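You operate a simulated robot arm through the tools that you are given. There is no shell and no other tool.

You are at the controls of a simulated robot arm. One attempt, no reset.

JOB
Clamp the orange gland in the vise, tighten its nut, then unclamp it.
Fine: leave it standing in the open vise, and the black table's other two glands alone.

It is judged by the outcome, as a careful person would: the job done as asked, and still so three seconds after it is handed in. It fails if anything else is knocked over, pushed out of place, dropped, spilled or broken.

ROBOT AND FRAMES
A 7-joint arm with a two-finger parallel gripper, fixed in place. Base frame: the origin is at the foot of the arm, x ahead of it, y to its left, z up. Lengths are in m, angles in degrees, forces in N, time in s.
Its first joint turns from -166.0 to 166.0 degrees. Payload 3.43 kg.
The TCP is the grasp point between the finger pads, 0.03 m short of the fingertips. In the tool frame z runs along the fingers and y along their closing line. The gripper opens to 0.094 m. The fingers are 0.028 m wide and 0.01 m thick; the gripper's body (0.05 by 0.096 m) begins 0.055 m behind the TCP.
Orientation is told as [roll, pitch, yaw] about the base's x, y, z axes, in that order, counted from this pose: with the fingers straight down and closing along the base's y, the tool's x points along the base's -x, its y along +y and its z along -z.

CONTROLS
- The arm moves only by the tool drive_tool. Its argument "targets" is a list of rows, each an object of numbers (a shift or turn left out is 0, a gripper value left out holds the last): "x", "y", "z": the shift along the base's x, y, z in m; "rx", "ry", "rz": the turn, a rotation vector about the base's x, y, z in degrees; "hand": the finger opening in m, from 0 to 0.094. In form: [{"x": .., "y": .., "z": .., "rx": .., "ry": .., "rz": .., "hand": ..}, ...]. A call has 1 to 20 rows; each row shifts and turns the commanded pose from where the row before left it. Rows are played at 5 a second. More than 0.05 m and 8.6 degrees between two rows, or a gripper value outside its range, and nothing of the call is played. A pose out of reach is approached as far as the arm can. The call stops where the force on the tool passes 40 N (or 10 N more than at its start, if that is more) or the arm is blocked; 0.2 s more then pass. Each finger travels about 0.045 m/s and halts on what it meets, pressing with about 28 N; the grip force reading is that of the motor and also rises with nothing between the fingers. The clock runs only during rows and for 0.2 s after the last one: add rows that do not move to give the fingers time. It gives the time, the measured TCP pose, the force on the tool (base axes), the opening and the grip force at its end, in the units of the frame above (readings bear some noise), with the torque about the TCP (base axes, N m) and any sound that the robot's microphone picked up, and new pictures: "show" is both (left out), scene, wrist or none.
- Cameras (640 x 400 px; columns grow to the right, rows downward): "scene" is fixed at [0.2212, 0.4994, 1.5735]; the picture's right is [-0.95, -0.33, 0.00], its down [-0.14, 0.42, -0.90] and it looks along [0.29, -0.85, -0.44] (base axes); focal length 329 px, centre (320, 200). "wrist" rides on the gripper at [0.076, 0.014, -0.103] in the tool frame; the picture's right is [-0.18, 0.98, 0.00], its down [-0.75, -0.14, -0.64] and it looks along [-0.63, -0.12, 0.77] (tool axes); focal length 243 px, centre (320, 200).
- pixel_to_xyz(camera, pixels): for up to 12 pixels [column, row] of the newest picture of that camera ("zoom" is the newest enlarged one), the place [x, y, z] in the base frame of the surface seen there, good to about 0.003 m. It takes no simulated time.
- close_up(camera, box): a new picture of the part [left, top, right, bottom] of that camera's present view, enlarged. It takes no simulated time.
- job_done(): hands the job in; it is judged then, once.

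Open the gripper and draw the arm clear of the work before you hand the job in, unless the task says otherwise.

The tools are called after "Emit:" by a JSON object that holds its "fn" and its "kwargs". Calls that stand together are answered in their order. drive_tool: Moves the arm, as the interface text tells. Its arguments: {"type":"object","properties":{"targets":{"type":"array","items":{"type":"object","properties":{"x":{"type":"number"},"y":{"type":"number"},"z":{"type":"number"},"rx":{"type":"number"},"ry":{"type":"number"},"rz":{"type":"number"},"hand":{"type":"number"}}}},"show":{"type":"string","enum":["both","scene","wrist","none"]}},"required":["targets"]} The other tools are called the same way: pixel_to_xyz (camera, pixels) gives the place of the surface under pixels of a picture; close_up (camera, box) takes an enlarged picture of a part of a camera's view; job_done () hands the job in.

At the start:

```text
time: 0.0
eef_pos: [0.299, -0.5358, 1.1683]
tool_rot: [0.0, 0.0, 0.0]
contact_force: [-0.3, -0.1, 0.1]
ft_torque: [-0.04, 0.0, -0.01]
finger_gap: 0.0939
gripper_force: 0.2
```

scene: 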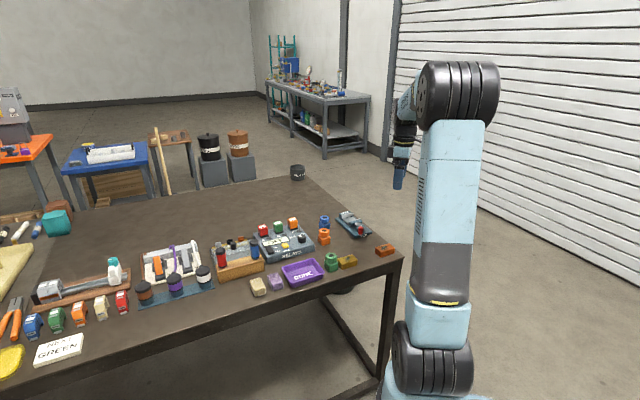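
wrist: 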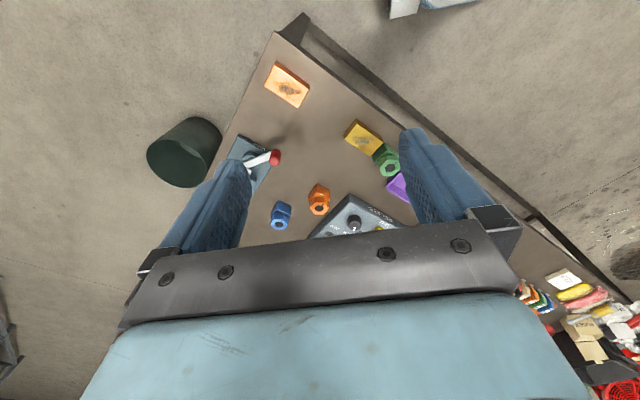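

The scene shows glands (blue ~(324,221), orange ~(324,237), green ~(331,262)) near a vise-like item at (353,224). I take enlarged pictures to understand the details.

Emit:
{"fn": "close_up", "kwargs": {"camera": "scene", "box": [280, 190, 410, 290]}}

Emit:
{"fn": "close_up", "kwargs": {"camera": "wrist", "box": [220, 50, 440, 240]}}

```text
4.00 times, centred on (345, 240) of scene
```

zoom: 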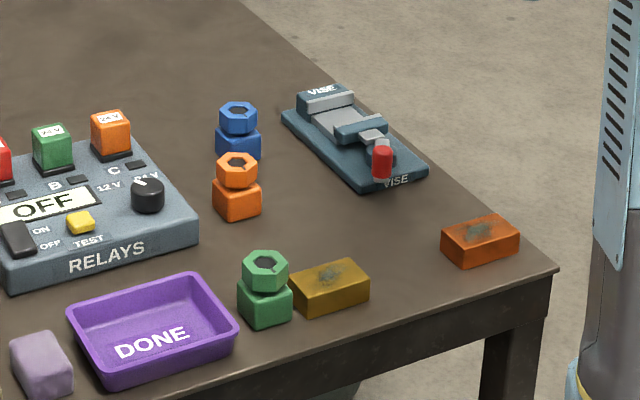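

```text
2.11 times, centred on (330, 145) of wrist
```

zoom: 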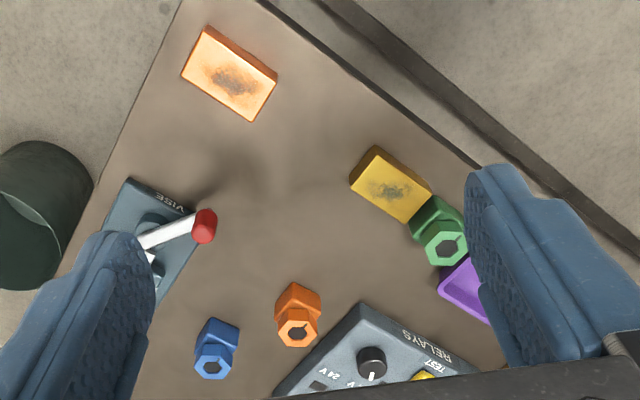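

I now get coordinates of the glands and the vise from the scene picture pixels.

Emit:
{"fn": "close_up", "kwargs": {"camera": "scene", "box": [310, 200, 375, 250]}}

Emit:
{"fn": "pixel_to_xyz", "kwargs": {"camera": "scene", "pixels": [[324, 217], [324, 225], [324, 232], [324, 240], [331, 257], [331, 266], [344, 214], [353, 222], [360, 228], [340, 245], [385, 249], [350, 262]]}}

```text
8.00 times, centred on (342, 225) of scene
```

zoom: 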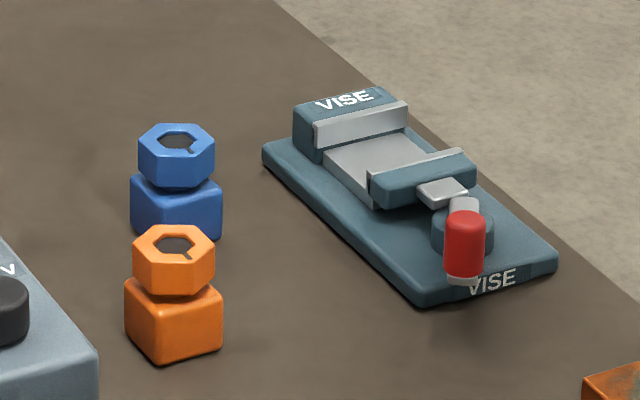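

```text
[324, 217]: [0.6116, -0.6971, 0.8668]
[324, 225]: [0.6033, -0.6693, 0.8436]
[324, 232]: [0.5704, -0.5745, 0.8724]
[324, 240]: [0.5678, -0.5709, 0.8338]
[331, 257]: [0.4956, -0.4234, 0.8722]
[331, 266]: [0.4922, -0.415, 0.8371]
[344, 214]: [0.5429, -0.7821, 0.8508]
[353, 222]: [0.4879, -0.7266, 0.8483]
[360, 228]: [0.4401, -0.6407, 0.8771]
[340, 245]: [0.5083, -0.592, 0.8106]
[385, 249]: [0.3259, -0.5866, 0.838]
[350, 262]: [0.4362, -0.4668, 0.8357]
```

I probe the zoomed picture for the vise geometry: base corners, jaws, boss and lever knob.

Emit:
{"fn": "pixel_to_xyz", "kwargs": {"camera": "zoom", "pixels": [[268, 148], [420, 300], [550, 258], [345, 100], [320, 135], [400, 110], [372, 185], [470, 160], [463, 220], [463, 265], [465, 203], [440, 190]]}}

Emit:
{"fn": "pixel_to_xyz", "kwargs": {"camera": "zoom", "pixels": [[360, 165], [440, 235], [487, 235], [420, 175], [380, 110], [435, 155], [175, 235], [210, 232], [138, 232], [175, 260], [126, 285], [220, 300]]}}

```text
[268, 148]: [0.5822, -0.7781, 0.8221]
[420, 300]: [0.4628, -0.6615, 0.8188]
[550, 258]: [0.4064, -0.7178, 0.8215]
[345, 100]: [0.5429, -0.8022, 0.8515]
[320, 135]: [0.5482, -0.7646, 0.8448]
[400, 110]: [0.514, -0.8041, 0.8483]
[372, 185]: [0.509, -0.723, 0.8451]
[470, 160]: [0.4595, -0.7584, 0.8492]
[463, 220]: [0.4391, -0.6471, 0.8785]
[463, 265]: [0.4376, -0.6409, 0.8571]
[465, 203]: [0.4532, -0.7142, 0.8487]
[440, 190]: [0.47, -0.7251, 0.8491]
```

```text
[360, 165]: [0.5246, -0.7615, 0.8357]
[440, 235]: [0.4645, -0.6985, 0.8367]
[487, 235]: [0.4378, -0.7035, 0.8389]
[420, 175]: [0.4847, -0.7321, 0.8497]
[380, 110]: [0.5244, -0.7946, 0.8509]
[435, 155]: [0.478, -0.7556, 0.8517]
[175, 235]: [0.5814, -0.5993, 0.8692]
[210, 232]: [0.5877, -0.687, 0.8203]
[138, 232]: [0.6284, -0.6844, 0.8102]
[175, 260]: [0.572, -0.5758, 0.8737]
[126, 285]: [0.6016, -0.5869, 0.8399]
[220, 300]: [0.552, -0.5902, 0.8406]
```

Table top is about z=0.81, jaw tops 0.85, the vise axis runs along roughly (0.71,-0.70) with the lever knob near (0.438,-0.645). I move the arm to a viewing pose above with the tool yawed -45°, so the wrist camera looks along the vise axis.

Emit:
{"fn": "drive_tool", "kwargs": {"targets": [{"x": 0.0141, "y": -0.0092, "z": -0.0185, "rz": -5.625}, {"x": 0.0141, "y": -0.0092, "z": -0.0185, "rz": -5.625}, {"x": 0.0141, "y": -0.0092, "z": -0.0185, "rz": -5.625}, {"x": 0.0141, "y": -0.0092, "z": -0.0185, "rz": -5.625}, {"x": 0.0141, "y": -0.0092, "z": -0.0185, "rz": -5.625}, {"x": 0.0141, "y": -0.0092, "z": -0.0185, "rz": -5.625}, {"x": 0.0141, "y": -0.0092, "z": -0.0185, "rz": -5.625}, {"x": 0.0141, "y": -0.0092, "z": -0.0185, "rz": -5.625}, {}]}}

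```text
time: 2.0
eef_pos: [0.4116, -0.6102, 1.0211]
tool_rot: [-0.1, -0.1, -45.0]
contact_force: [-0.6, 0.9, -0.4]
ft_torque: [0.03, -0.02, 0.0]
finger_gap: 0.0941
gripper_force: 0.0
```

scene: 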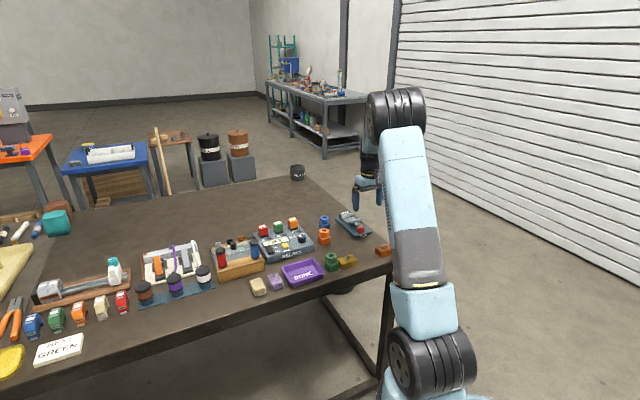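
wrist: 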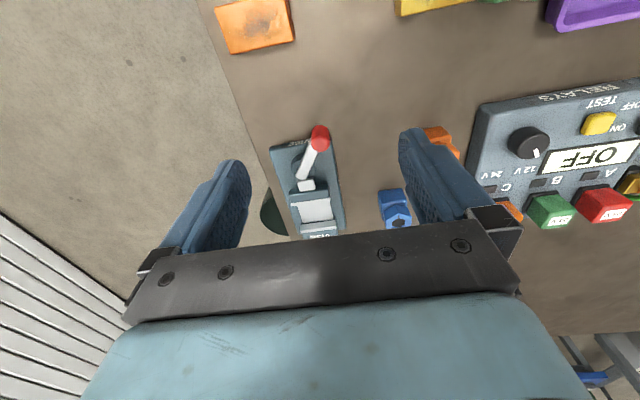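

The wrist image shows the vise at about (310,180) with lever knob at (320,138). I take close-ups of the vise and probe positions.

Emit:
{"fn": "close_up", "kwargs": {"camera": "wrist", "box": [250, 115, 410, 245]}}

Emit:
{"fn": "close_up", "kwargs": {"camera": "scene", "box": [310, 200, 375, 250]}}

```text
3.08 times, centred on (330, 180) of wrist
```

zoom: 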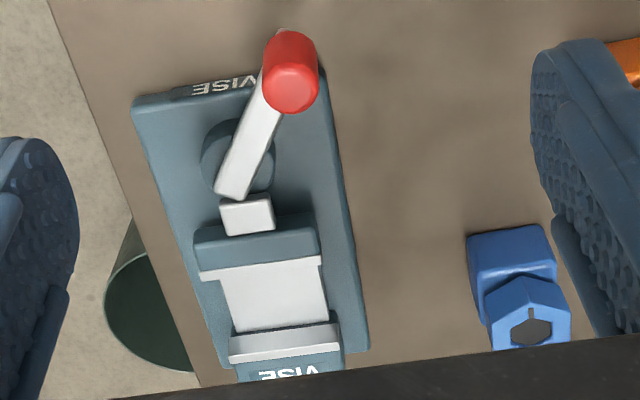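

```text
8.00 times, centred on (342, 225) of scene
```

zoom: 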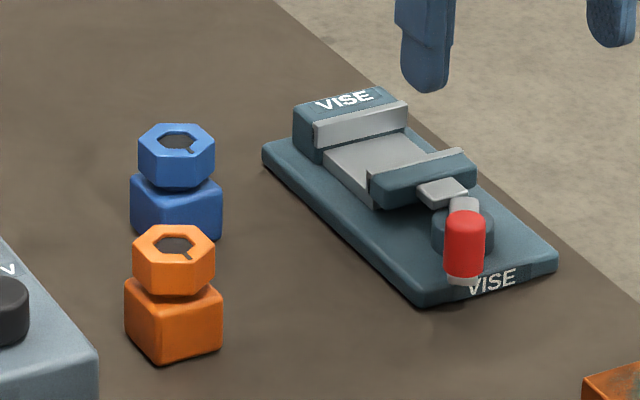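

I probe the vise features in the wrist zoom—but zoom is now the scene one—so I use wrist pixel coordinates directly (wrist = 250+zx/4, 115+zy/3.08).

Emit:
{"fn": "close_up", "kwargs": {"camera": "wrist", "box": [270, 120, 350, 240]}}

```text
3.33 times, centred on (310, 180) of wrist
```

zoom: 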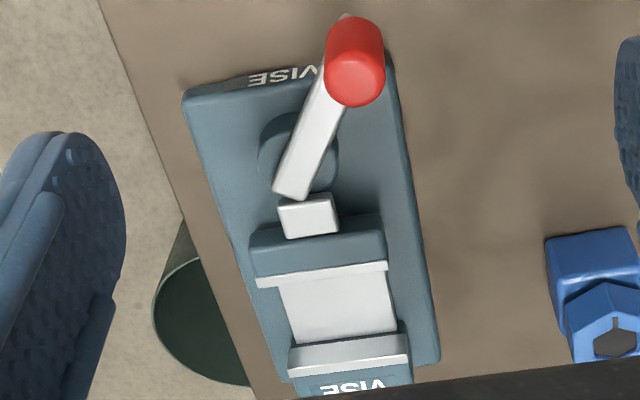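

This zoom shows the boss at (298,155), lever arm from (290,190) to knob (355,75), plunger block (308,215), moving jaw (320,245), jaw faces at (322,275) and (348,350). I probe these.

Emit:
{"fn": "pixel_to_xyz", "kwargs": {"camera": "zoom", "pixels": [[290, 190], [310, 140], [330, 95], [355, 80], [350, 30], [308, 205], [250, 240], [385, 228], [258, 280], [386, 266], [290, 352], [406, 338]]}}

Emit:
{"fn": "pixel_to_xyz", "kwargs": {"camera": "zoom", "pixels": [[185, 95], [388, 60], [438, 358], [262, 160], [332, 160], [340, 300], [345, 325], [300, 270], [350, 395], [290, 245], [220, 200], [400, 200]]}}

```text
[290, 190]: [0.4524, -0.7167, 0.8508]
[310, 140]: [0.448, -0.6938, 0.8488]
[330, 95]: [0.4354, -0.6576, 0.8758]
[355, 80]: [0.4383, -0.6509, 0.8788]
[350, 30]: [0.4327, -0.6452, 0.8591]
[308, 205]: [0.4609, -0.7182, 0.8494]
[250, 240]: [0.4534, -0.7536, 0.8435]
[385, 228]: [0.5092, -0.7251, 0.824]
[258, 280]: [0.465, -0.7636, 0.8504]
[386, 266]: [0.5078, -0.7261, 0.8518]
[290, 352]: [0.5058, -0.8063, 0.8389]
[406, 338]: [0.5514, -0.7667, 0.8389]
```

```text
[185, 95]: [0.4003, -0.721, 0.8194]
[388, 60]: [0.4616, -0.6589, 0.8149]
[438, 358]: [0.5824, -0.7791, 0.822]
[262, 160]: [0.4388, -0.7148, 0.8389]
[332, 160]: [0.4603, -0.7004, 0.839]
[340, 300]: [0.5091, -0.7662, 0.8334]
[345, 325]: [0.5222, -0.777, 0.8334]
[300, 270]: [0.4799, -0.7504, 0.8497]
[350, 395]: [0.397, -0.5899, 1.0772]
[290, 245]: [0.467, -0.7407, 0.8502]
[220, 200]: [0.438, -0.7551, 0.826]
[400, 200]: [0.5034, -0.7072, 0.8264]
```

Vise axis is about -45°, jaw gap ~0.058 (faces at u≈0.872 and 0.930), bed z≈0.834, lever pivot near (0.449,-0.7075), knob near (0.437,-0.648). Now I move over toward the orange gland for a close look at its shape and orientation.

Emit:
{"fn": "drive_tool", "kwargs": {"targets": [{"x": 0.035, "y": 0.01}, {"x": 0.035, "y": 0.01}, {"x": 0.035, "y": 0.005}, {"x": 0.03, "y": 0.005}, {}]}}

```text
time: 3.2
eef_pos: [0.5476, -0.5783, 1.0214]
tool_rot: [0.1, 0.1, -44.8]
contact_force: [0.4, 0.2, 0.4]
ft_torque: [-0.01, -0.01, 0.01]
finger_gap: 0.0939
gripper_force: 0.1
```

scene: 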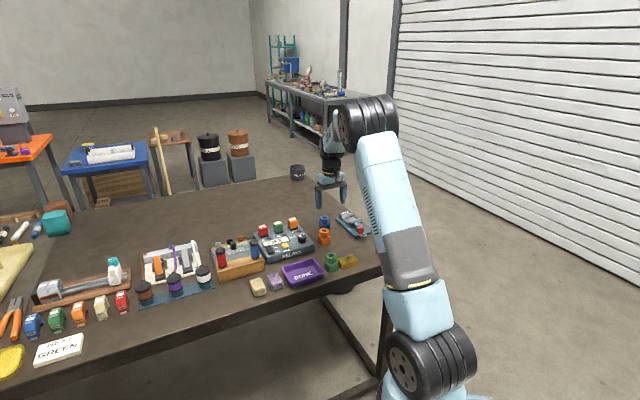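
wrist: 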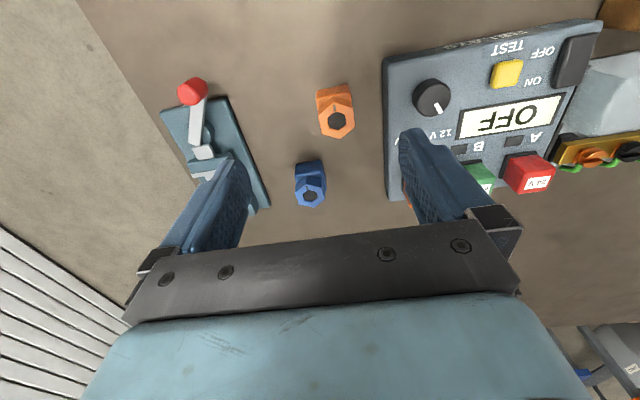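

The orange gland is at (336,110), blue at (310,183). I take a close-up of both.

Emit:
{"fn": "close_up", "kwargs": {"camera": "wrist", "box": [280, 70, 400, 145]}}

```text
5.33 times, centred on (340, 108) of wrist
```

zoom: 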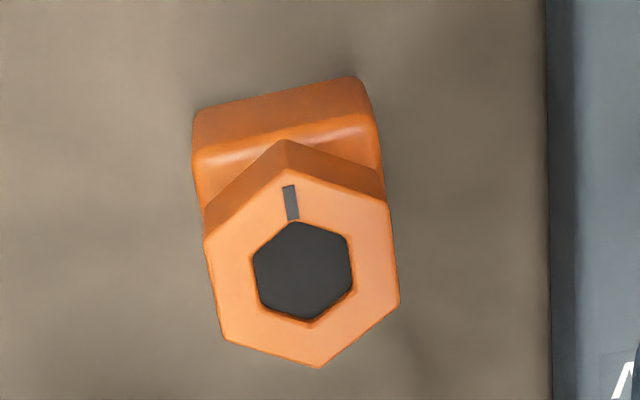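

The nut has a dark mark on its top face at (291,203) zoom. I probe nut corners and base edges.

Emit:
{"fn": "pixel_to_xyz", "kwargs": {"camera": "zoom", "pixels": [[285, 172], [385, 208], [398, 303], [320, 363], [228, 340], [208, 240], [291, 203], [304, 270], [196, 150], [362, 118], [198, 118], [350, 82]]}}

Emit:
{"fn": "pixel_to_xyz", "kwargs": {"camera": "zoom", "pixels": [[280, 140], [290, 110], [300, 130], [240, 195], [340, 165], [378, 170], [200, 190], [100, 100], [450, 200]]}}

```text
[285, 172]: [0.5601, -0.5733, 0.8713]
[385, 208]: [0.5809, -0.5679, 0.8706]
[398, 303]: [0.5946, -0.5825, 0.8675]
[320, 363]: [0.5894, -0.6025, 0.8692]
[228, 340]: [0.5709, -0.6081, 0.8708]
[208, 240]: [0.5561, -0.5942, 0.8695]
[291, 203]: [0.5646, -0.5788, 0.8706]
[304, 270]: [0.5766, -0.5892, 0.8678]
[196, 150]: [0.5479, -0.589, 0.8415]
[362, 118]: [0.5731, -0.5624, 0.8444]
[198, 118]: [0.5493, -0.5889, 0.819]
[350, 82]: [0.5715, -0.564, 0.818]
```

```text
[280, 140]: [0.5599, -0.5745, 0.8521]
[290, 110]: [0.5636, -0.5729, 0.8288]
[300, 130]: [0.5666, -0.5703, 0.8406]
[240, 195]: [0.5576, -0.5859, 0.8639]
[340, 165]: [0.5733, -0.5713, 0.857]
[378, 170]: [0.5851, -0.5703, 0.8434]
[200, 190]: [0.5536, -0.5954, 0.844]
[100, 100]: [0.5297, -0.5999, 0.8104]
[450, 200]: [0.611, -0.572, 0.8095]
```

Nut: centre ≈(0.575,-0.588), across flats ≈0.036, flats normal to the 45° direction; base ≈0.040 square, also aligned at about 45–46°, top z≈0.847. I check how near the relay box and the blue gland are to the planned finger positions.

Emit:
{"fn": "pixel_to_xyz", "kwargs": {"camera": "wrist", "pixels": [[384, 60], [386, 100], [388, 140], [392, 185], [378, 100], [378, 140], [395, 65], [398, 110], [311, 183], [297, 170], [322, 165], [310, 205]]}}

```text
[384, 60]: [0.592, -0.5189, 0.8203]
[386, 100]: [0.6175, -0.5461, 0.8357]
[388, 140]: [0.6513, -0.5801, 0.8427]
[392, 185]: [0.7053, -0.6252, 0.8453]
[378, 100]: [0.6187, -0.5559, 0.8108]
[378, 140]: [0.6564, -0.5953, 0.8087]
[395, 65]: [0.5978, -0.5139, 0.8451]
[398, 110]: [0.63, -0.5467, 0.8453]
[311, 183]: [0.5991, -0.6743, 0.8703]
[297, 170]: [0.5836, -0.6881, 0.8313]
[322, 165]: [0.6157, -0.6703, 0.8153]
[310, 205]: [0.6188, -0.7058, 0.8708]
```

The relay box edge lies about 0.055 m from the gland centre along the closing line, so I close the fingers to 0.062 first, then go above the gland at z≈0.93 and look again.

Emit:
{"fn": "drive_tool", "kwargs": {"targets": [{"hand": 0.062}, {"hand": 0.062}, {"x": 0.0139, "y": -0.005, "z": -0.03}, {"x": 0.0138, "y": -0.0048, "z": -0.03}, {"z": -0.03}, {}]}}

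Emit:
{"fn": "pixel_to_xyz", "kwargs": {"camera": "scene", "pixels": [[293, 219], [293, 226], [279, 224], [303, 239]]}}

```text
time: 4.6
eef_pos: [0.5742, -0.5888, 0.9307]
tool_rot: [0.0, 0.1, -45.0]
contact_force: [-0.3, -0.3, 0.9]
ft_torque: [0.0, 0.01, -0.02]
finger_gap: 0.062
gripper_force: 0.1
```

scene: 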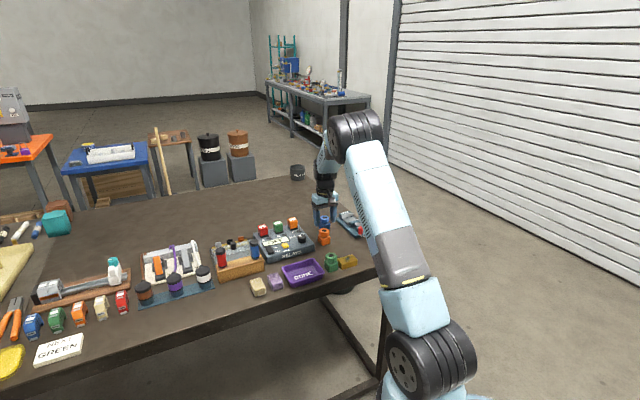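
wrist: 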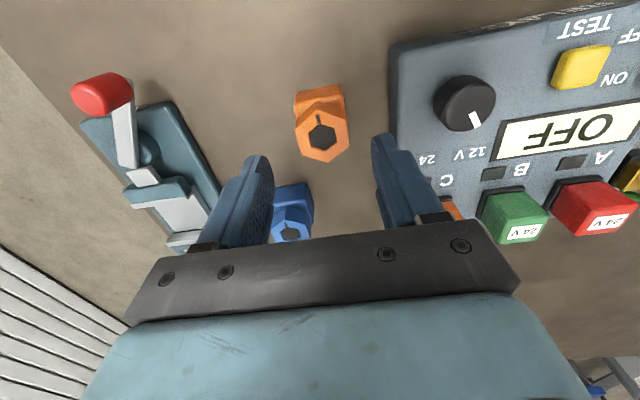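

```text
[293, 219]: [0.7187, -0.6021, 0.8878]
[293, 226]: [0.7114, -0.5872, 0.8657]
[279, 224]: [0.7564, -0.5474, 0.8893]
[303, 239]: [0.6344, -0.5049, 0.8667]
```

The nut centre appears at (322,137), exactly below the TCP. I descend straight down to TCP z≈0.847 around the base with the fingers open at 0.062.

Emit:
{"fn": "drive_tool", "kwargs": {"targets": [{"x": 0.001, "y": 0.0005, "z": -0.03}, {"z": -0.03}, {"z": -0.0235}, {}]}}

```text
time: 5.6
eef_pos: [0.5753, -0.5896, 0.8474]
tool_rot: [-0.1, 0.0, -44.9]
contact_force: [-0.4, -0.2, -0.6]
ft_torque: [0.03, -0.01, 0.0]
finger_gap: 0.0621
gripper_force: 0.0
```

scene: 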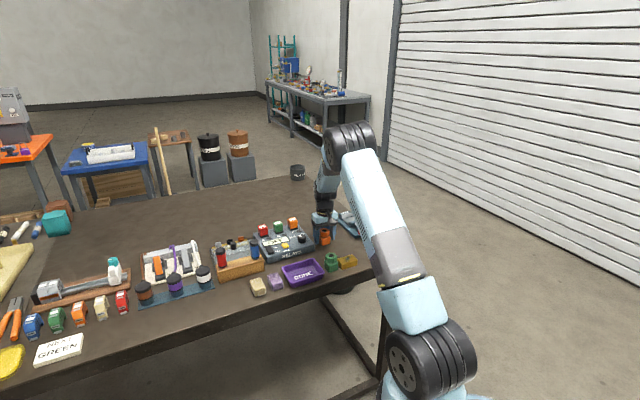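
wrist: 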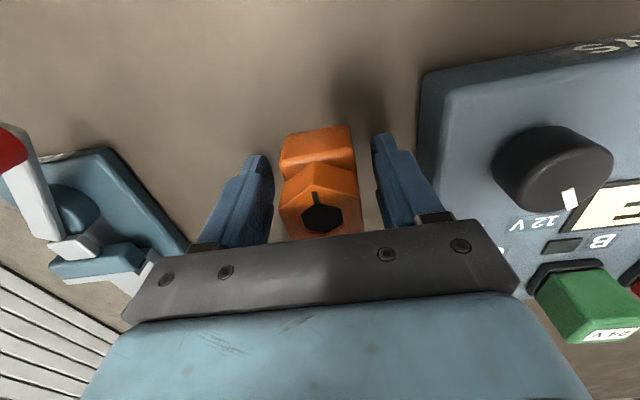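

The gland stands between the fingers, no contact. I close on the base.

Emit:
{"fn": "drive_tool", "kwargs": {"targets": [{"hand": 0.045}, {"hand": 0.03}, {"hand": 0.03}, {"hand": 0.03}, {"hand": 0.03}]}}

```text
time: 6.8
eef_pos: [0.5754, -0.5887, 0.8472]
tool_rot: [0.1, 0.1, -44.9]
contact_force: [1.6, -1.0, 9.9]
ft_torque: [0.04, -0.07, 0.0]
finger_gap: 0.042
gripper_force: 28.0
```

scene: 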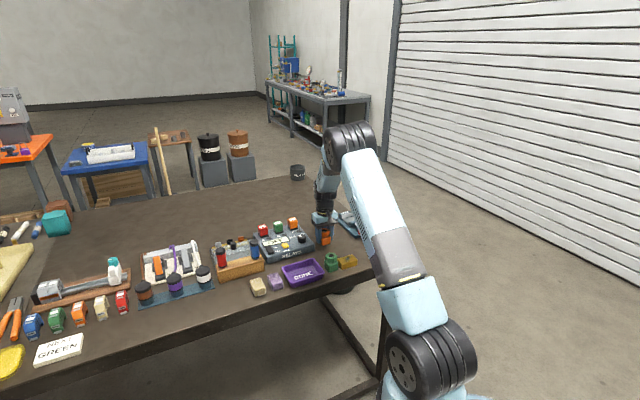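
wrist: 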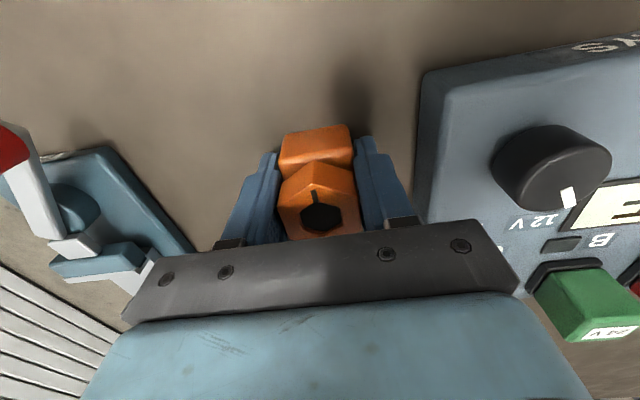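

Gripped at 0.042 opening with 28 N. I lift straight up 0.1 m.

Emit:
{"fn": "drive_tool", "kwargs": {"targets": [{"z": 0.01}, {"z": 0.03}, {"z": 0.03}, {"z": 0.03}, {}]}}

```text
time: 8.0
eef_pos: [0.5758, -0.5889, 0.9486]
tool_rot: [0.0, -0.1, -44.9]
contact_force: [0.5, -0.9, -0.8]
ft_torque: [0.05, 0.0, -0.02]
finger_gap: 0.042
gripper_force: 28.4
```

scene: 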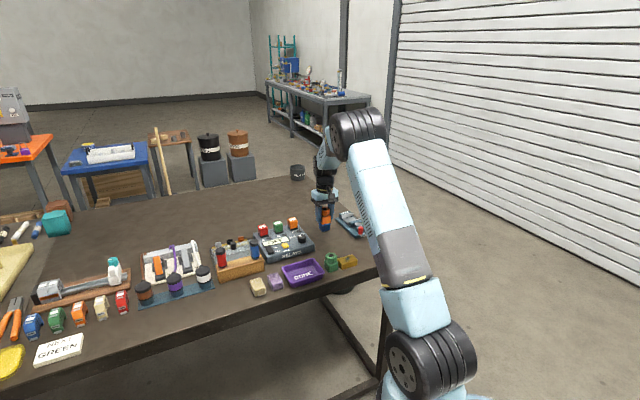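
wrist: 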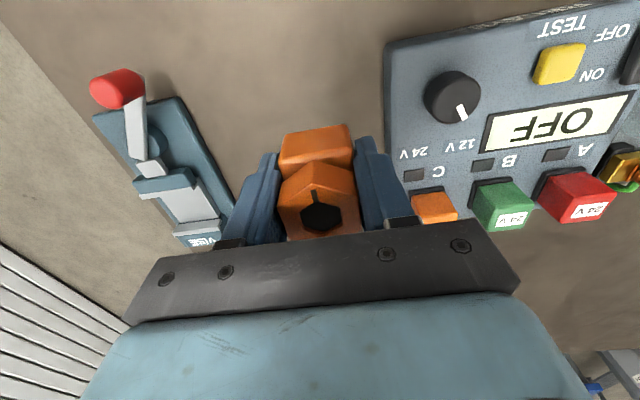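

The gland is held with its bottom near z=0.911. I carry it to above the jaw gap at about (0.509,-0.768), staying high.

Emit:
{"fn": "drive_tool", "kwargs": {"targets": [{"z": 0.012}, {"x": -0.0111, "y": -0.0298}, {"x": -0.0111, "y": -0.0298}, {"x": -0.0111, "y": -0.0298}, {"x": -0.0111, "y": -0.0298}, {"x": -0.0111, "y": -0.0298}, {"x": -0.0111, "y": -0.0298}, {}]}}

```text
time: 9.8
eef_pos: [0.5092, -0.769, 0.9589]
tool_rot: [0.0, 0.1, -44.9]
contact_force: [-0.1, -0.2, -1.9]
ft_torque: [0.01, 0.01, -0.04]
finger_gap: 0.0418
gripper_force: 27.7
```

scene: 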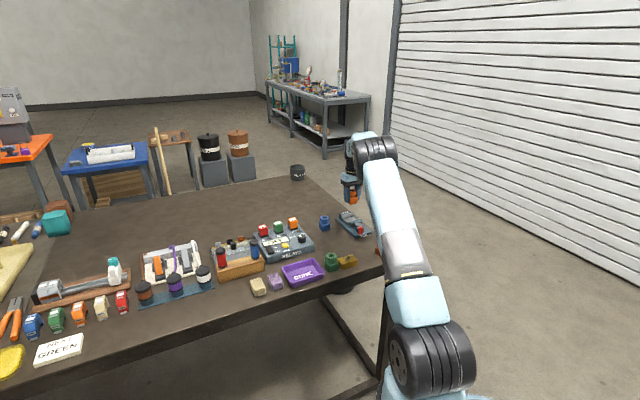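
wrist: 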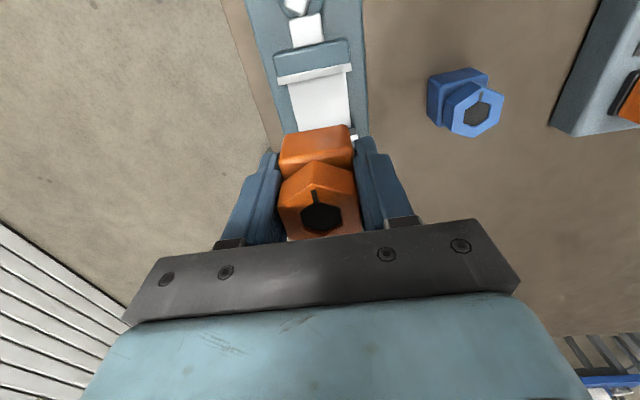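

The gland hangs over the vise; moving jaw lip visible at about (315,75). I take close-ups to verify the alignment.

Emit:
{"fn": "close_up", "kwargs": {"camera": "wrist", "box": [230, 0, 400, 150]}}

Emit:
{"fn": "pixel_to_xyz", "kwargs": {"camera": "wrist", "pixels": [[276, 80], [351, 68], [278, 70], [347, 58], [290, 95], [348, 85], [362, 20], [250, 30], [300, 125], [350, 120]]}}

Emit:
{"fn": "close_up", "kwargs": {"camera": "scene", "box": [320, 170, 385, 245]}}

```text
2.67 times, centred on (315, 75) of wrist
```

zoom: 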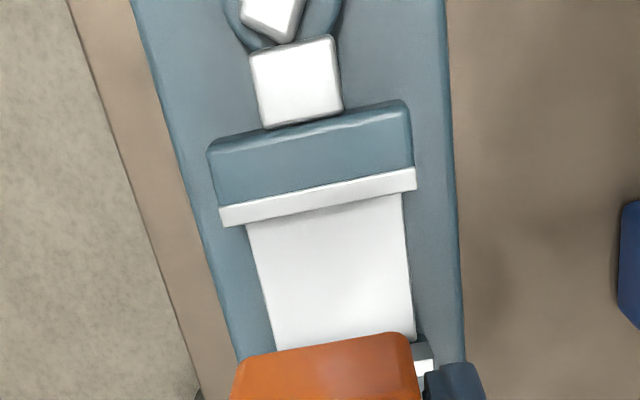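

```text
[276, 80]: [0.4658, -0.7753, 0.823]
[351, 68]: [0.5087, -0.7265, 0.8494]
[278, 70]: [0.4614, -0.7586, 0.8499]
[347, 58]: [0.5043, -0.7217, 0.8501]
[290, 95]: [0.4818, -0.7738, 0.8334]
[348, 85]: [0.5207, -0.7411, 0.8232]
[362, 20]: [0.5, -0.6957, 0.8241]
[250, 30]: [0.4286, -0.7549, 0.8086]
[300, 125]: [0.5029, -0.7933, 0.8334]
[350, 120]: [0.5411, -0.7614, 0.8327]
```

```text
5.33 times, centred on (352, 208) of scene
```

zoom: 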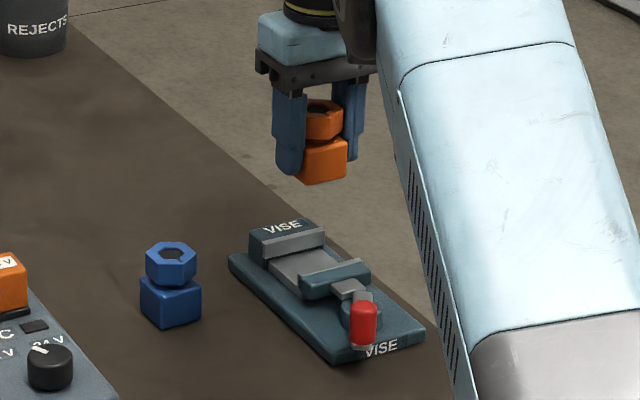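

The jaw lip slope in the image matches the tool's orientation, so the gland is aligned; TCP (u=0.904, v=-0.184) is centred in the gap. I lower to just above the bed.

Emit:
{"fn": "drive_tool", "kwargs": {"targets": [{"z": -0.03}, {"z": -0.03}, {"z": -0.015}, {}]}}

```text
time: 10.8
eef_pos: [0.5099, -0.7673, 0.885]
tool_rot: [0.0, -0.1, -44.9]
contact_force: [0.1, 0.6, -0.2]
ft_torque: [0.0, 0.01, -0.01]
finger_gap: 0.0418
gripper_force: 28.3
```

scene: 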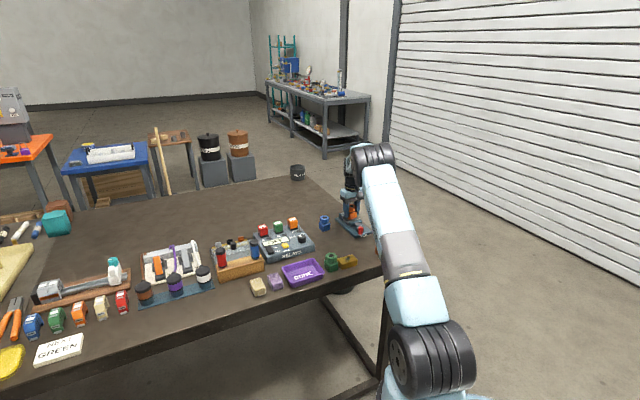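
wrist: 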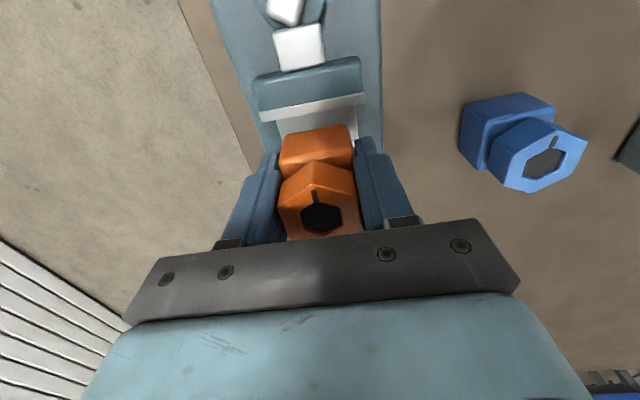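

No contact yet; TCP 0.885, expected touchdown near 0.872. I take a close-up to verify clearance to the jaws before the last lowering.

Emit:
{"fn": "close_up", "kwargs": {"camera": "wrist", "box": [230, 20, 410, 160]}}

Emit:
{"fn": "close_up", "kwargs": {"camera": "scene", "box": [325, 195, 385, 245]}}

```text
2.86 times, centred on (320, 90) of wrist
```

zoom: 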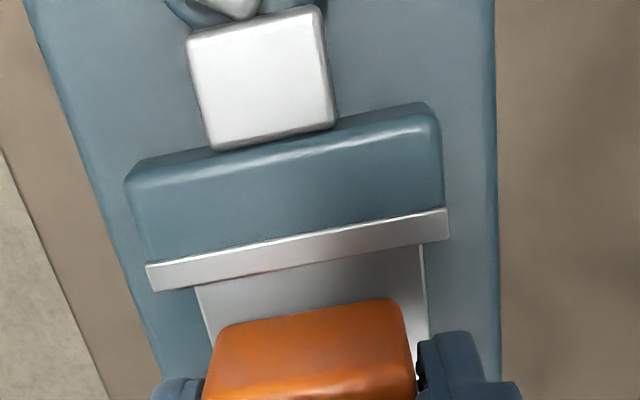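

```text
8.00 times, centred on (355, 220) of scene
```

zoom: 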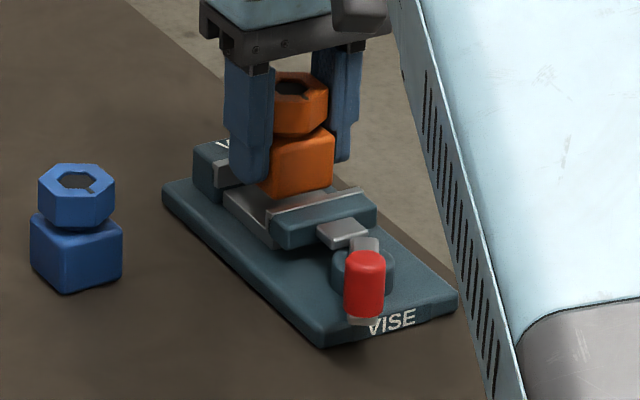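

The gland is well between the jaws with visible clearance to the moving jaw lip. I lower slowly in 3 mm steps to touchdown.

Emit:
{"fn": "drive_tool", "kwargs": {"targets": [{"z": -0.004}, {"z": -0.004}, {"z": -0.003}, {"z": -0.002}, {}], "show": "wrist"}}

```text
time: 12.0
eef_pos: [0.5086, -0.7665, 0.8717]
tool_rot: [-0.1, 0.0, -45.0]
contact_force: [0.5, 1.3, 8.1]
ft_torque: [0.08, -0.07, 0.04]
finger_gap: 0.0418
gripper_force: 27.9
```

wrist: 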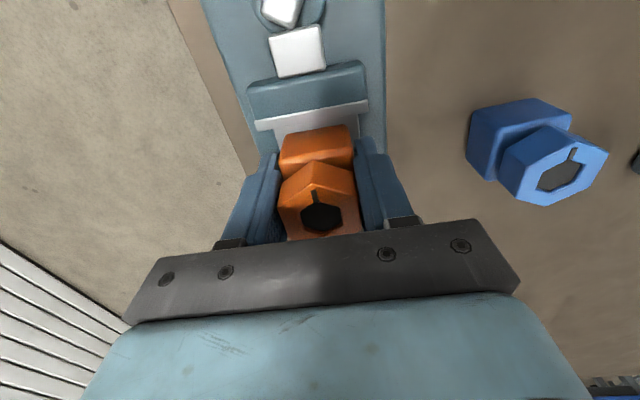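

The gland touched the bed (8 N upward at z=0.8717). I ease the load slightly and slide it toward the fixed jaw in small steps, watching the force.

Emit:
{"fn": "drive_tool", "kwargs": {"targets": [{"z": 0.0005}, {"x": 0.0014, "y": -0.0014}, {"x": 0.0014, "y": -0.0014}, {}], "show": "none"}}

```text
time: 13.0
eef_pos: [0.5105, -0.7704, 0.8726]
tool_rot: [0.0, -0.1, -44.9]
contact_force: [-2.9, 1.6, 8.1]
ft_torque: [0.03, 0.0, 0.02]
finger_gap: 0.042
gripper_force: 27.8
```

Only friction-like force (~3 N) so far. I continue sliding 3 mm more.

Emit:
{"fn": "drive_tool", "kwargs": {"targets": [{"x": 0.001, "y": -0.001}, {"x": 0.001, "y": -0.001}, {}], "show": "none"}}

```text
time: 13.8
eef_pos: [0.5128, -0.7721, 0.8729]
tool_rot: [0.0, 0.1, -44.9]
contact_force: [-10.0, 17.3, 9.2]
ft_torque: [0.31, 0.03, 0.05]
finger_gap: 0.0421
gripper_force: 28.0
```

Force of ~19 N along -u: the gland is against the fixed jaw. I back off slightly and open the fingers to release it.

Emit:
{"fn": "drive_tool", "kwargs": {"targets": [{"x": -0.0007, "y": 0.0007}, {"hand": 0.05}, {"hand": 0.062}, {"hand": 0.062}, {}]}}

```text
time: 15.0
eef_pos: [0.5127, -0.7723, 0.8712]
tool_rot: [0.1, -0.1, -44.8]
contact_force: [1.4, -0.3, 0.4]
ft_torque: [-0.01, 0.01, -0.02]
finger_gap: 0.0622
gripper_force: 0.1
```

scene: 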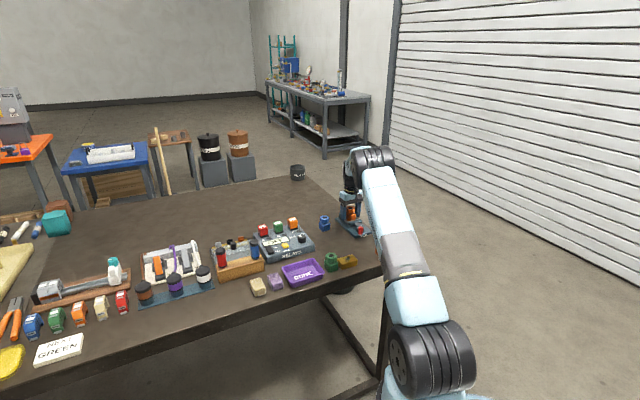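
wrist: 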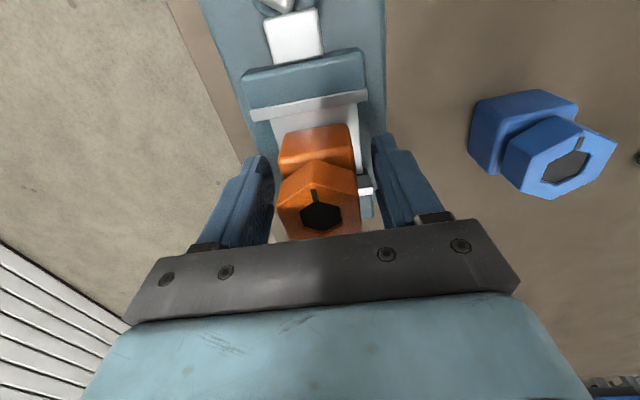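

The gland stands free in the gap. I raise straight up and move back to view the lever closely.

Emit:
{"fn": "drive_tool", "kwargs": {"targets": [{"z": 0.03}, {"z": 0.03}, {"z": 0.04}, {"z": 0.03, "x": -0.02, "y": 0.025}, {"x": -0.03, "y": 0.03}, {"x": -0.025, "y": 0.03}, {"x": -0.02, "y": 0.03}, {}]}}

```text
time: 16.8
eef_pos: [0.4177, -0.6558, 1.0019]
tool_rot: [-0.1, 0.0, -44.9]
contact_force: [-0.2, 0.2, 0.3]
ft_torque: [0.0, 0.02, 0.01]
finger_gap: 0.0621
gripper_force: 0.1
```

scene: 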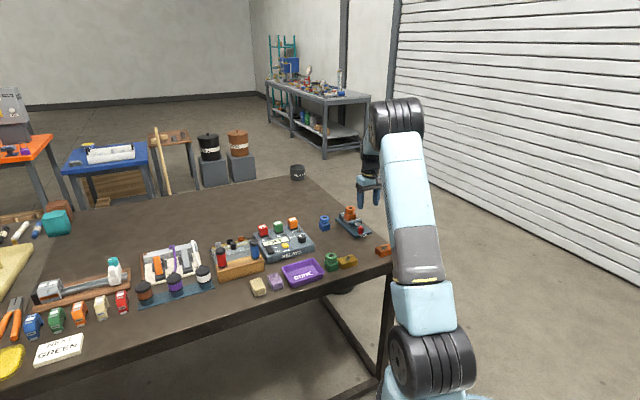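
wrist: 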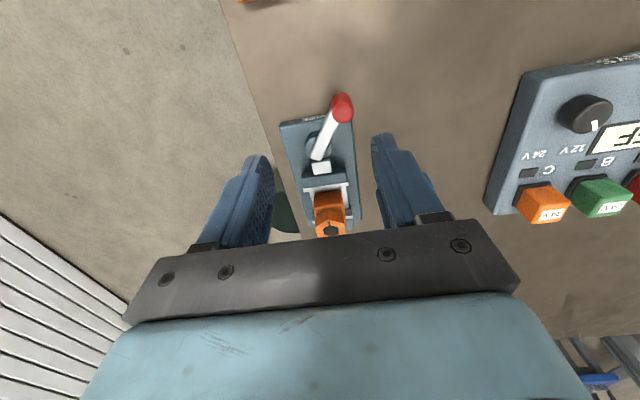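

The gland stands in the vise at (330,215); the lever knob is at (341,107). I take a close-up of the lever.

Emit:
{"fn": "close_up", "kwargs": {"camera": "wrist", "box": [270, 85, 380, 165]}}

Emit:
{"fn": "close_up", "kwargs": {"camera": "scene", "box": [325, 195, 385, 245]}}

```text
5.00 times, centred on (325, 125) of wrist
```

zoom: 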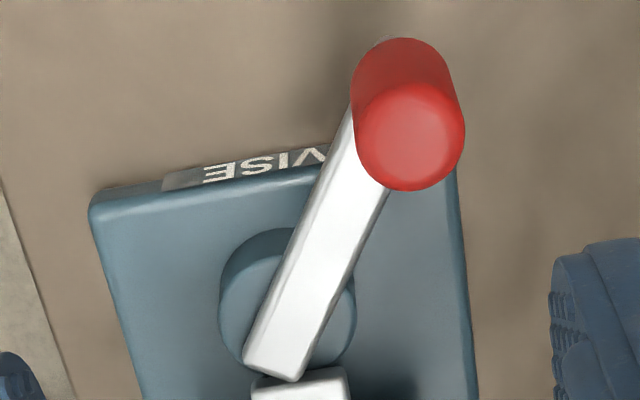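

```text
8.00 times, centred on (355, 220) of scene
```

zoom: 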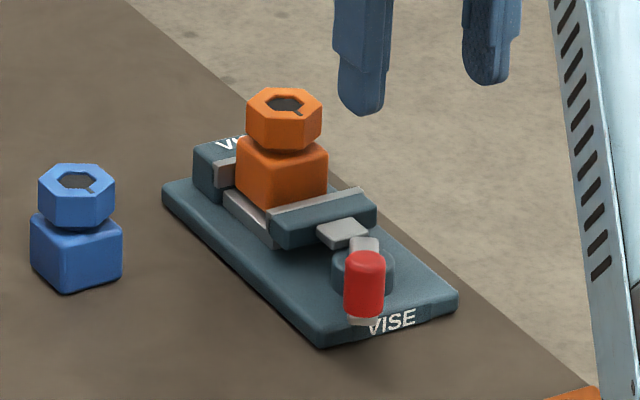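

I probe the knob and lever points in wrist pixels.

Emit:
{"fn": "pixel_to_xyz", "kwargs": {"camera": "wrist", "pixels": [[343.4, 112.4], [335, 112], [352, 112], [343, 121], [340, 95], [332, 124], [322, 142], [315, 157], [306, 145], [330, 150], [321, 166], [331, 230]]}}

```text
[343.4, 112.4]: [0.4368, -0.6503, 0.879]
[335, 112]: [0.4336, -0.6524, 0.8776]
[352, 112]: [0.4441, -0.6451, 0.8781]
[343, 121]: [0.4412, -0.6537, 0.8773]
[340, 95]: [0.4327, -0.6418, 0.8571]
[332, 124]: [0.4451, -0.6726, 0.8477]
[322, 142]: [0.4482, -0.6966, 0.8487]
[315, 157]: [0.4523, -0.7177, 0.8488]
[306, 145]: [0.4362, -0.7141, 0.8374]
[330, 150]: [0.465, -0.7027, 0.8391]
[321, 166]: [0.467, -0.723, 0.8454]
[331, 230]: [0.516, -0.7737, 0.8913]
```

Knob centre ≈(0.438,-0.649), top z≈0.879, pivot ≈(0.450,-0.708), lever length ≈0.060 at angle ≈101.5°. I plan to cage the knob loosely between the fingers with the closing line tangential: turn to yaw ≈-78.5, fingers to 0.034, above the knob.

Emit:
{"fn": "drive_tool", "kwargs": {"targets": [{"x": 0.005, "y": 0.0017, "rz": -8.4, "hand": 0.05}, {"x": 0.005, "y": 0.0017, "rz": -8.4, "hand": 0.034}, {"x": 0.005, "y": 0.0017, "rz": -8.4, "z": -0.02}, {"x": 0.0053, "y": 0.0017, "rz": -8.3, "z": -0.02}, {}]}}

```text
time: 18.0
eef_pos: [0.4383, -0.6492, 0.9612]
tool_rot: [0.0, 0.0, -78.4]
contact_force: [0.5, -0.6, -0.4]
ft_torque: [0.02, 0.02, 0.06]
finger_gap: 0.0339
gripper_force: 0.0
```

scene: 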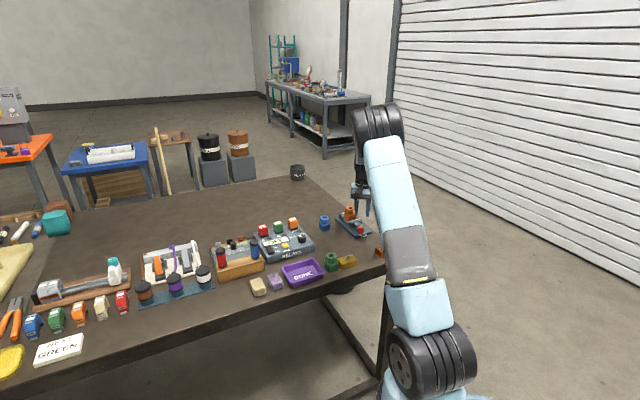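
wrist: 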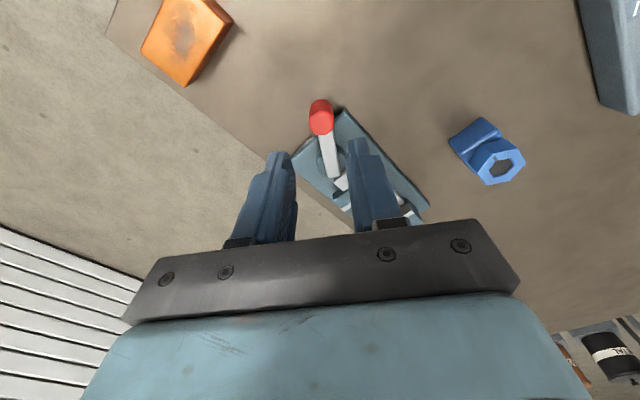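

The knob is centred between the fingers (around (321,120), as predicted for the point below the TCP). I descend to TCP z≈0.884 (fingertips ≈0.854, just above the lever bar).

Emit:
{"fn": "drive_tool", "kwargs": {"targets": [{"z": -0.03}, {"z": -0.03}, {"z": -0.017}, {}]}}

```text
time: 19.0
eef_pos: [0.4386, -0.6501, 0.8855]
tool_rot: [0.0, 0.1, -78.4]
contact_force: [0.2, 0.2, -0.2]
ft_torque: [-0.02, -0.02, -0.01]
finger_gap: 0.0341
gripper_force: 0.0
```

scene: 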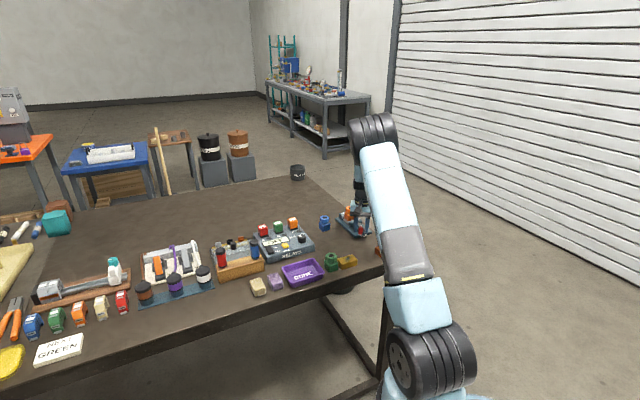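
wrist: 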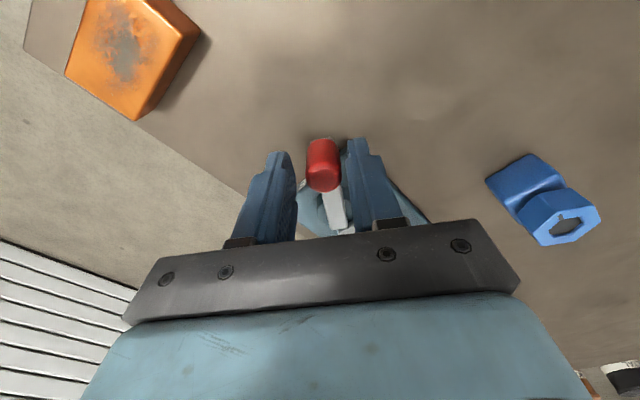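

The knob is between the fingers. I narrow the opening to 0.023 for a loose cage and take a close look.

Emit:
{"fn": "drive_tool", "kwargs": {"targets": [{"hand": 0.028}, {"hand": 0.023}, {"hand": 0.023}], "show": "wrist"}}

Emit:
{"fn": "close_up", "kwargs": {"camera": "wrist", "box": [250, 110, 410, 240]}}

```text
time: 19.8
eef_pos: [0.4373, -0.6488, 0.8843]
tool_rot: [0.0, 0.0, -78.4]
contact_force: [0.8, -0.7, -0.5]
ft_torque: [0.02, -0.06, 0.01]
finger_gap: 0.0232
gripper_force: 0.3
```

wrist: 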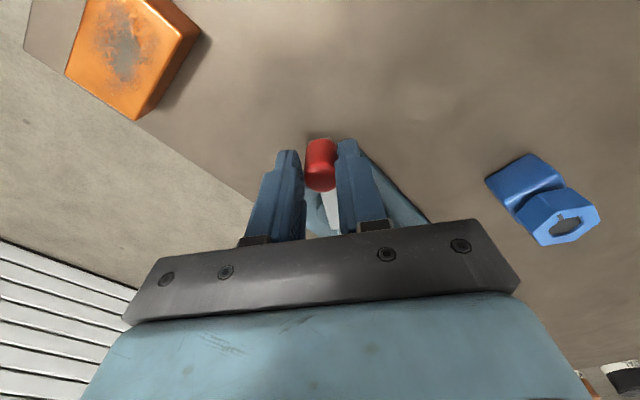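

```text
3.08 times, centred on (330, 175) of wrist
```

zoom: 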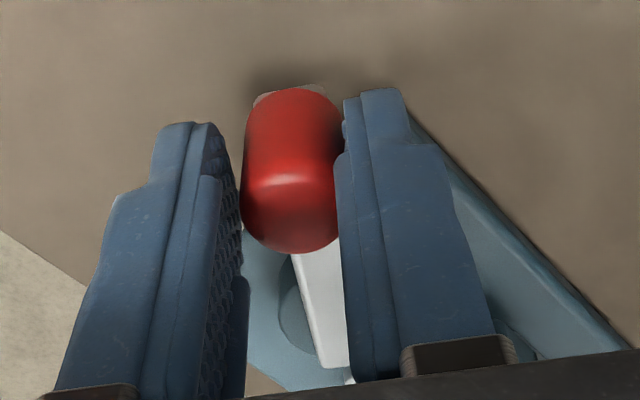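

The knob is loosely caged. I test the counter-clockwise direction (toward -x) gently with 1.5 mm steps and read the force.

Emit:
{"fn": "drive_tool", "kwargs": {"targets": [{"x": -0.0015, "y": -0.0003}, {"x": -0.0015, "y": -0.0003}, {"x": -0.0015, "y": -0.0003}, {}], "show": "wrist"}}

```text
time: 20.8
eef_pos: [0.4337, -0.6501, 0.8847]
tool_rot: [-0.1, 0.0, -78.3]
contact_force: [0.7, 0.9, 0.0]
ft_torque: [0.02, -0.04, 0.03]
finger_gap: 0.0238
gripper_force: 0.4
```

wrist: 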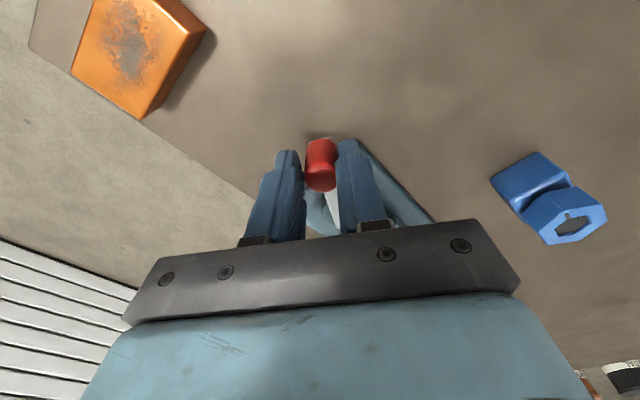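

The knob followed with hardly any force, so counter-clockwise is free. I continue along the arc about the pivot (0.450,-0.708), 16° with the tool yaw following.

Emit:
{"fn": "drive_tool", "kwargs": {"targets": [{"x": -0.0079, "y": -0.0028, "rz": 8}, {"x": -0.0074, "y": -0.0038, "rz": 8}, {}]}}

Emit:
{"fn": "close_up", "kwargs": {"camera": "scene", "box": [325, 195, 385, 245]}}

```text
time: 21.6
eef_pos: [0.417, -0.6576, 0.8852]
tool_rot: [0.0, 0.1, -62.4]
contact_force: [-0.3, 0.4, 1.0]
ft_torque: [-0.01, 0.0, 0.02]
finger_gap: 0.023
gripper_force: 0.1
```

scene: 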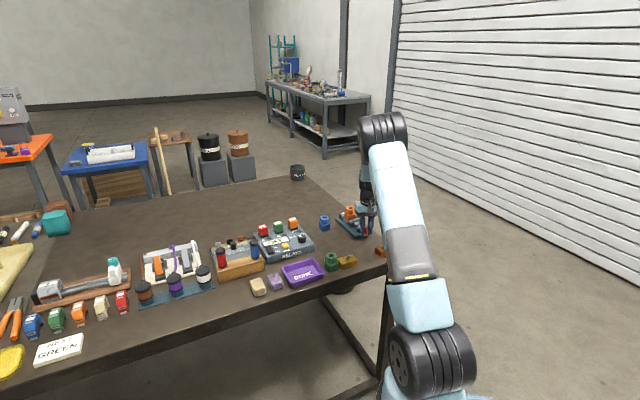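
wrist: 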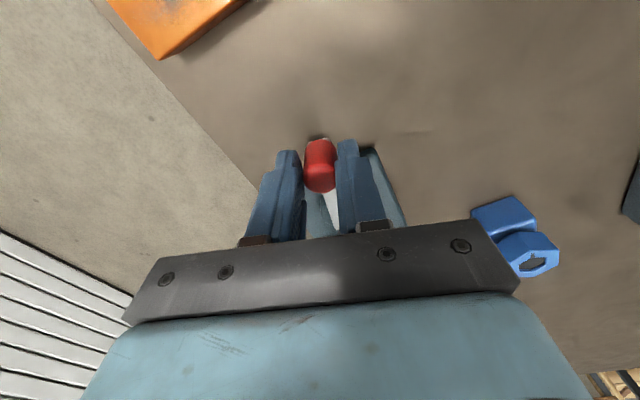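

```text
8.00 times, centred on (355, 220) of scene
```

zoom: 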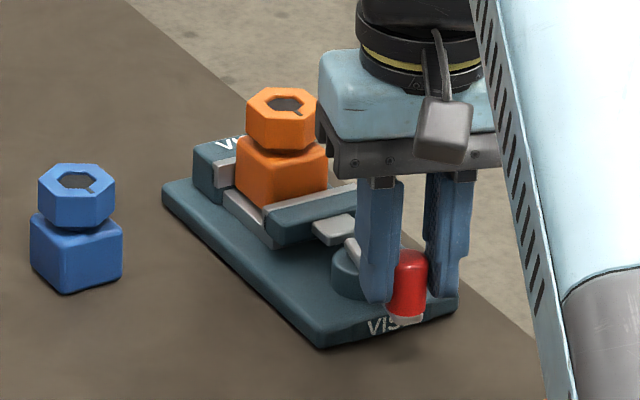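

The lever turns and the moving jaw shifted a little toward the gland (left edge from ~270 to ~262 in the zoom), so counter-clockwise is closing. I continue 32° further along the arc.

Emit:
{"fn": "drive_tool", "kwargs": {"targets": [{"x": -0.0069, "y": -0.0049, "rz": 8}, {"x": -0.006, "y": -0.0058, "rz": 8}, {"x": -0.0052, "y": -0.0065, "rz": 8}, {"x": -0.0043, "y": -0.0072, "rz": 8}, {}]}}

Emit:
{"fn": "close_up", "kwargs": {"camera": "scene", "box": [325, 195, 385, 245]}}

```text
time: 22.8
eef_pos: [0.3958, -0.6822, 0.885]
tool_rot: [0.0, 0.1, -30.3]
contact_force: [0.1, -0.6, 0.6]
ft_torque: [0.0, 0.01, 0.04]
finger_gap: 0.023
gripper_force: 0.1
```

scene: 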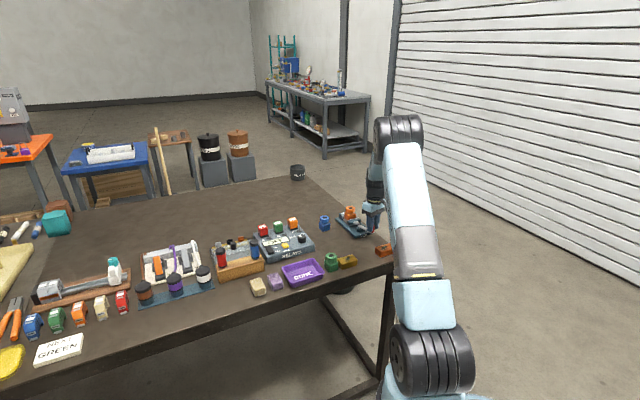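
wrist: 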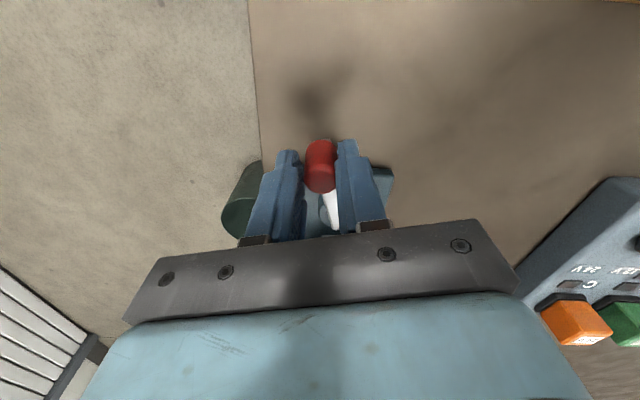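

```text
8.00 times, centred on (355, 220) of scene
```

zoom: 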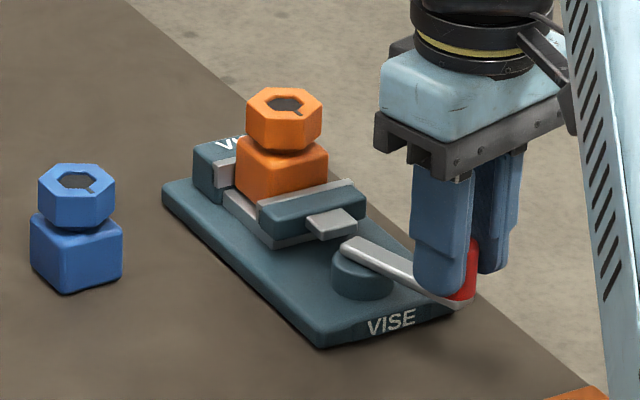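

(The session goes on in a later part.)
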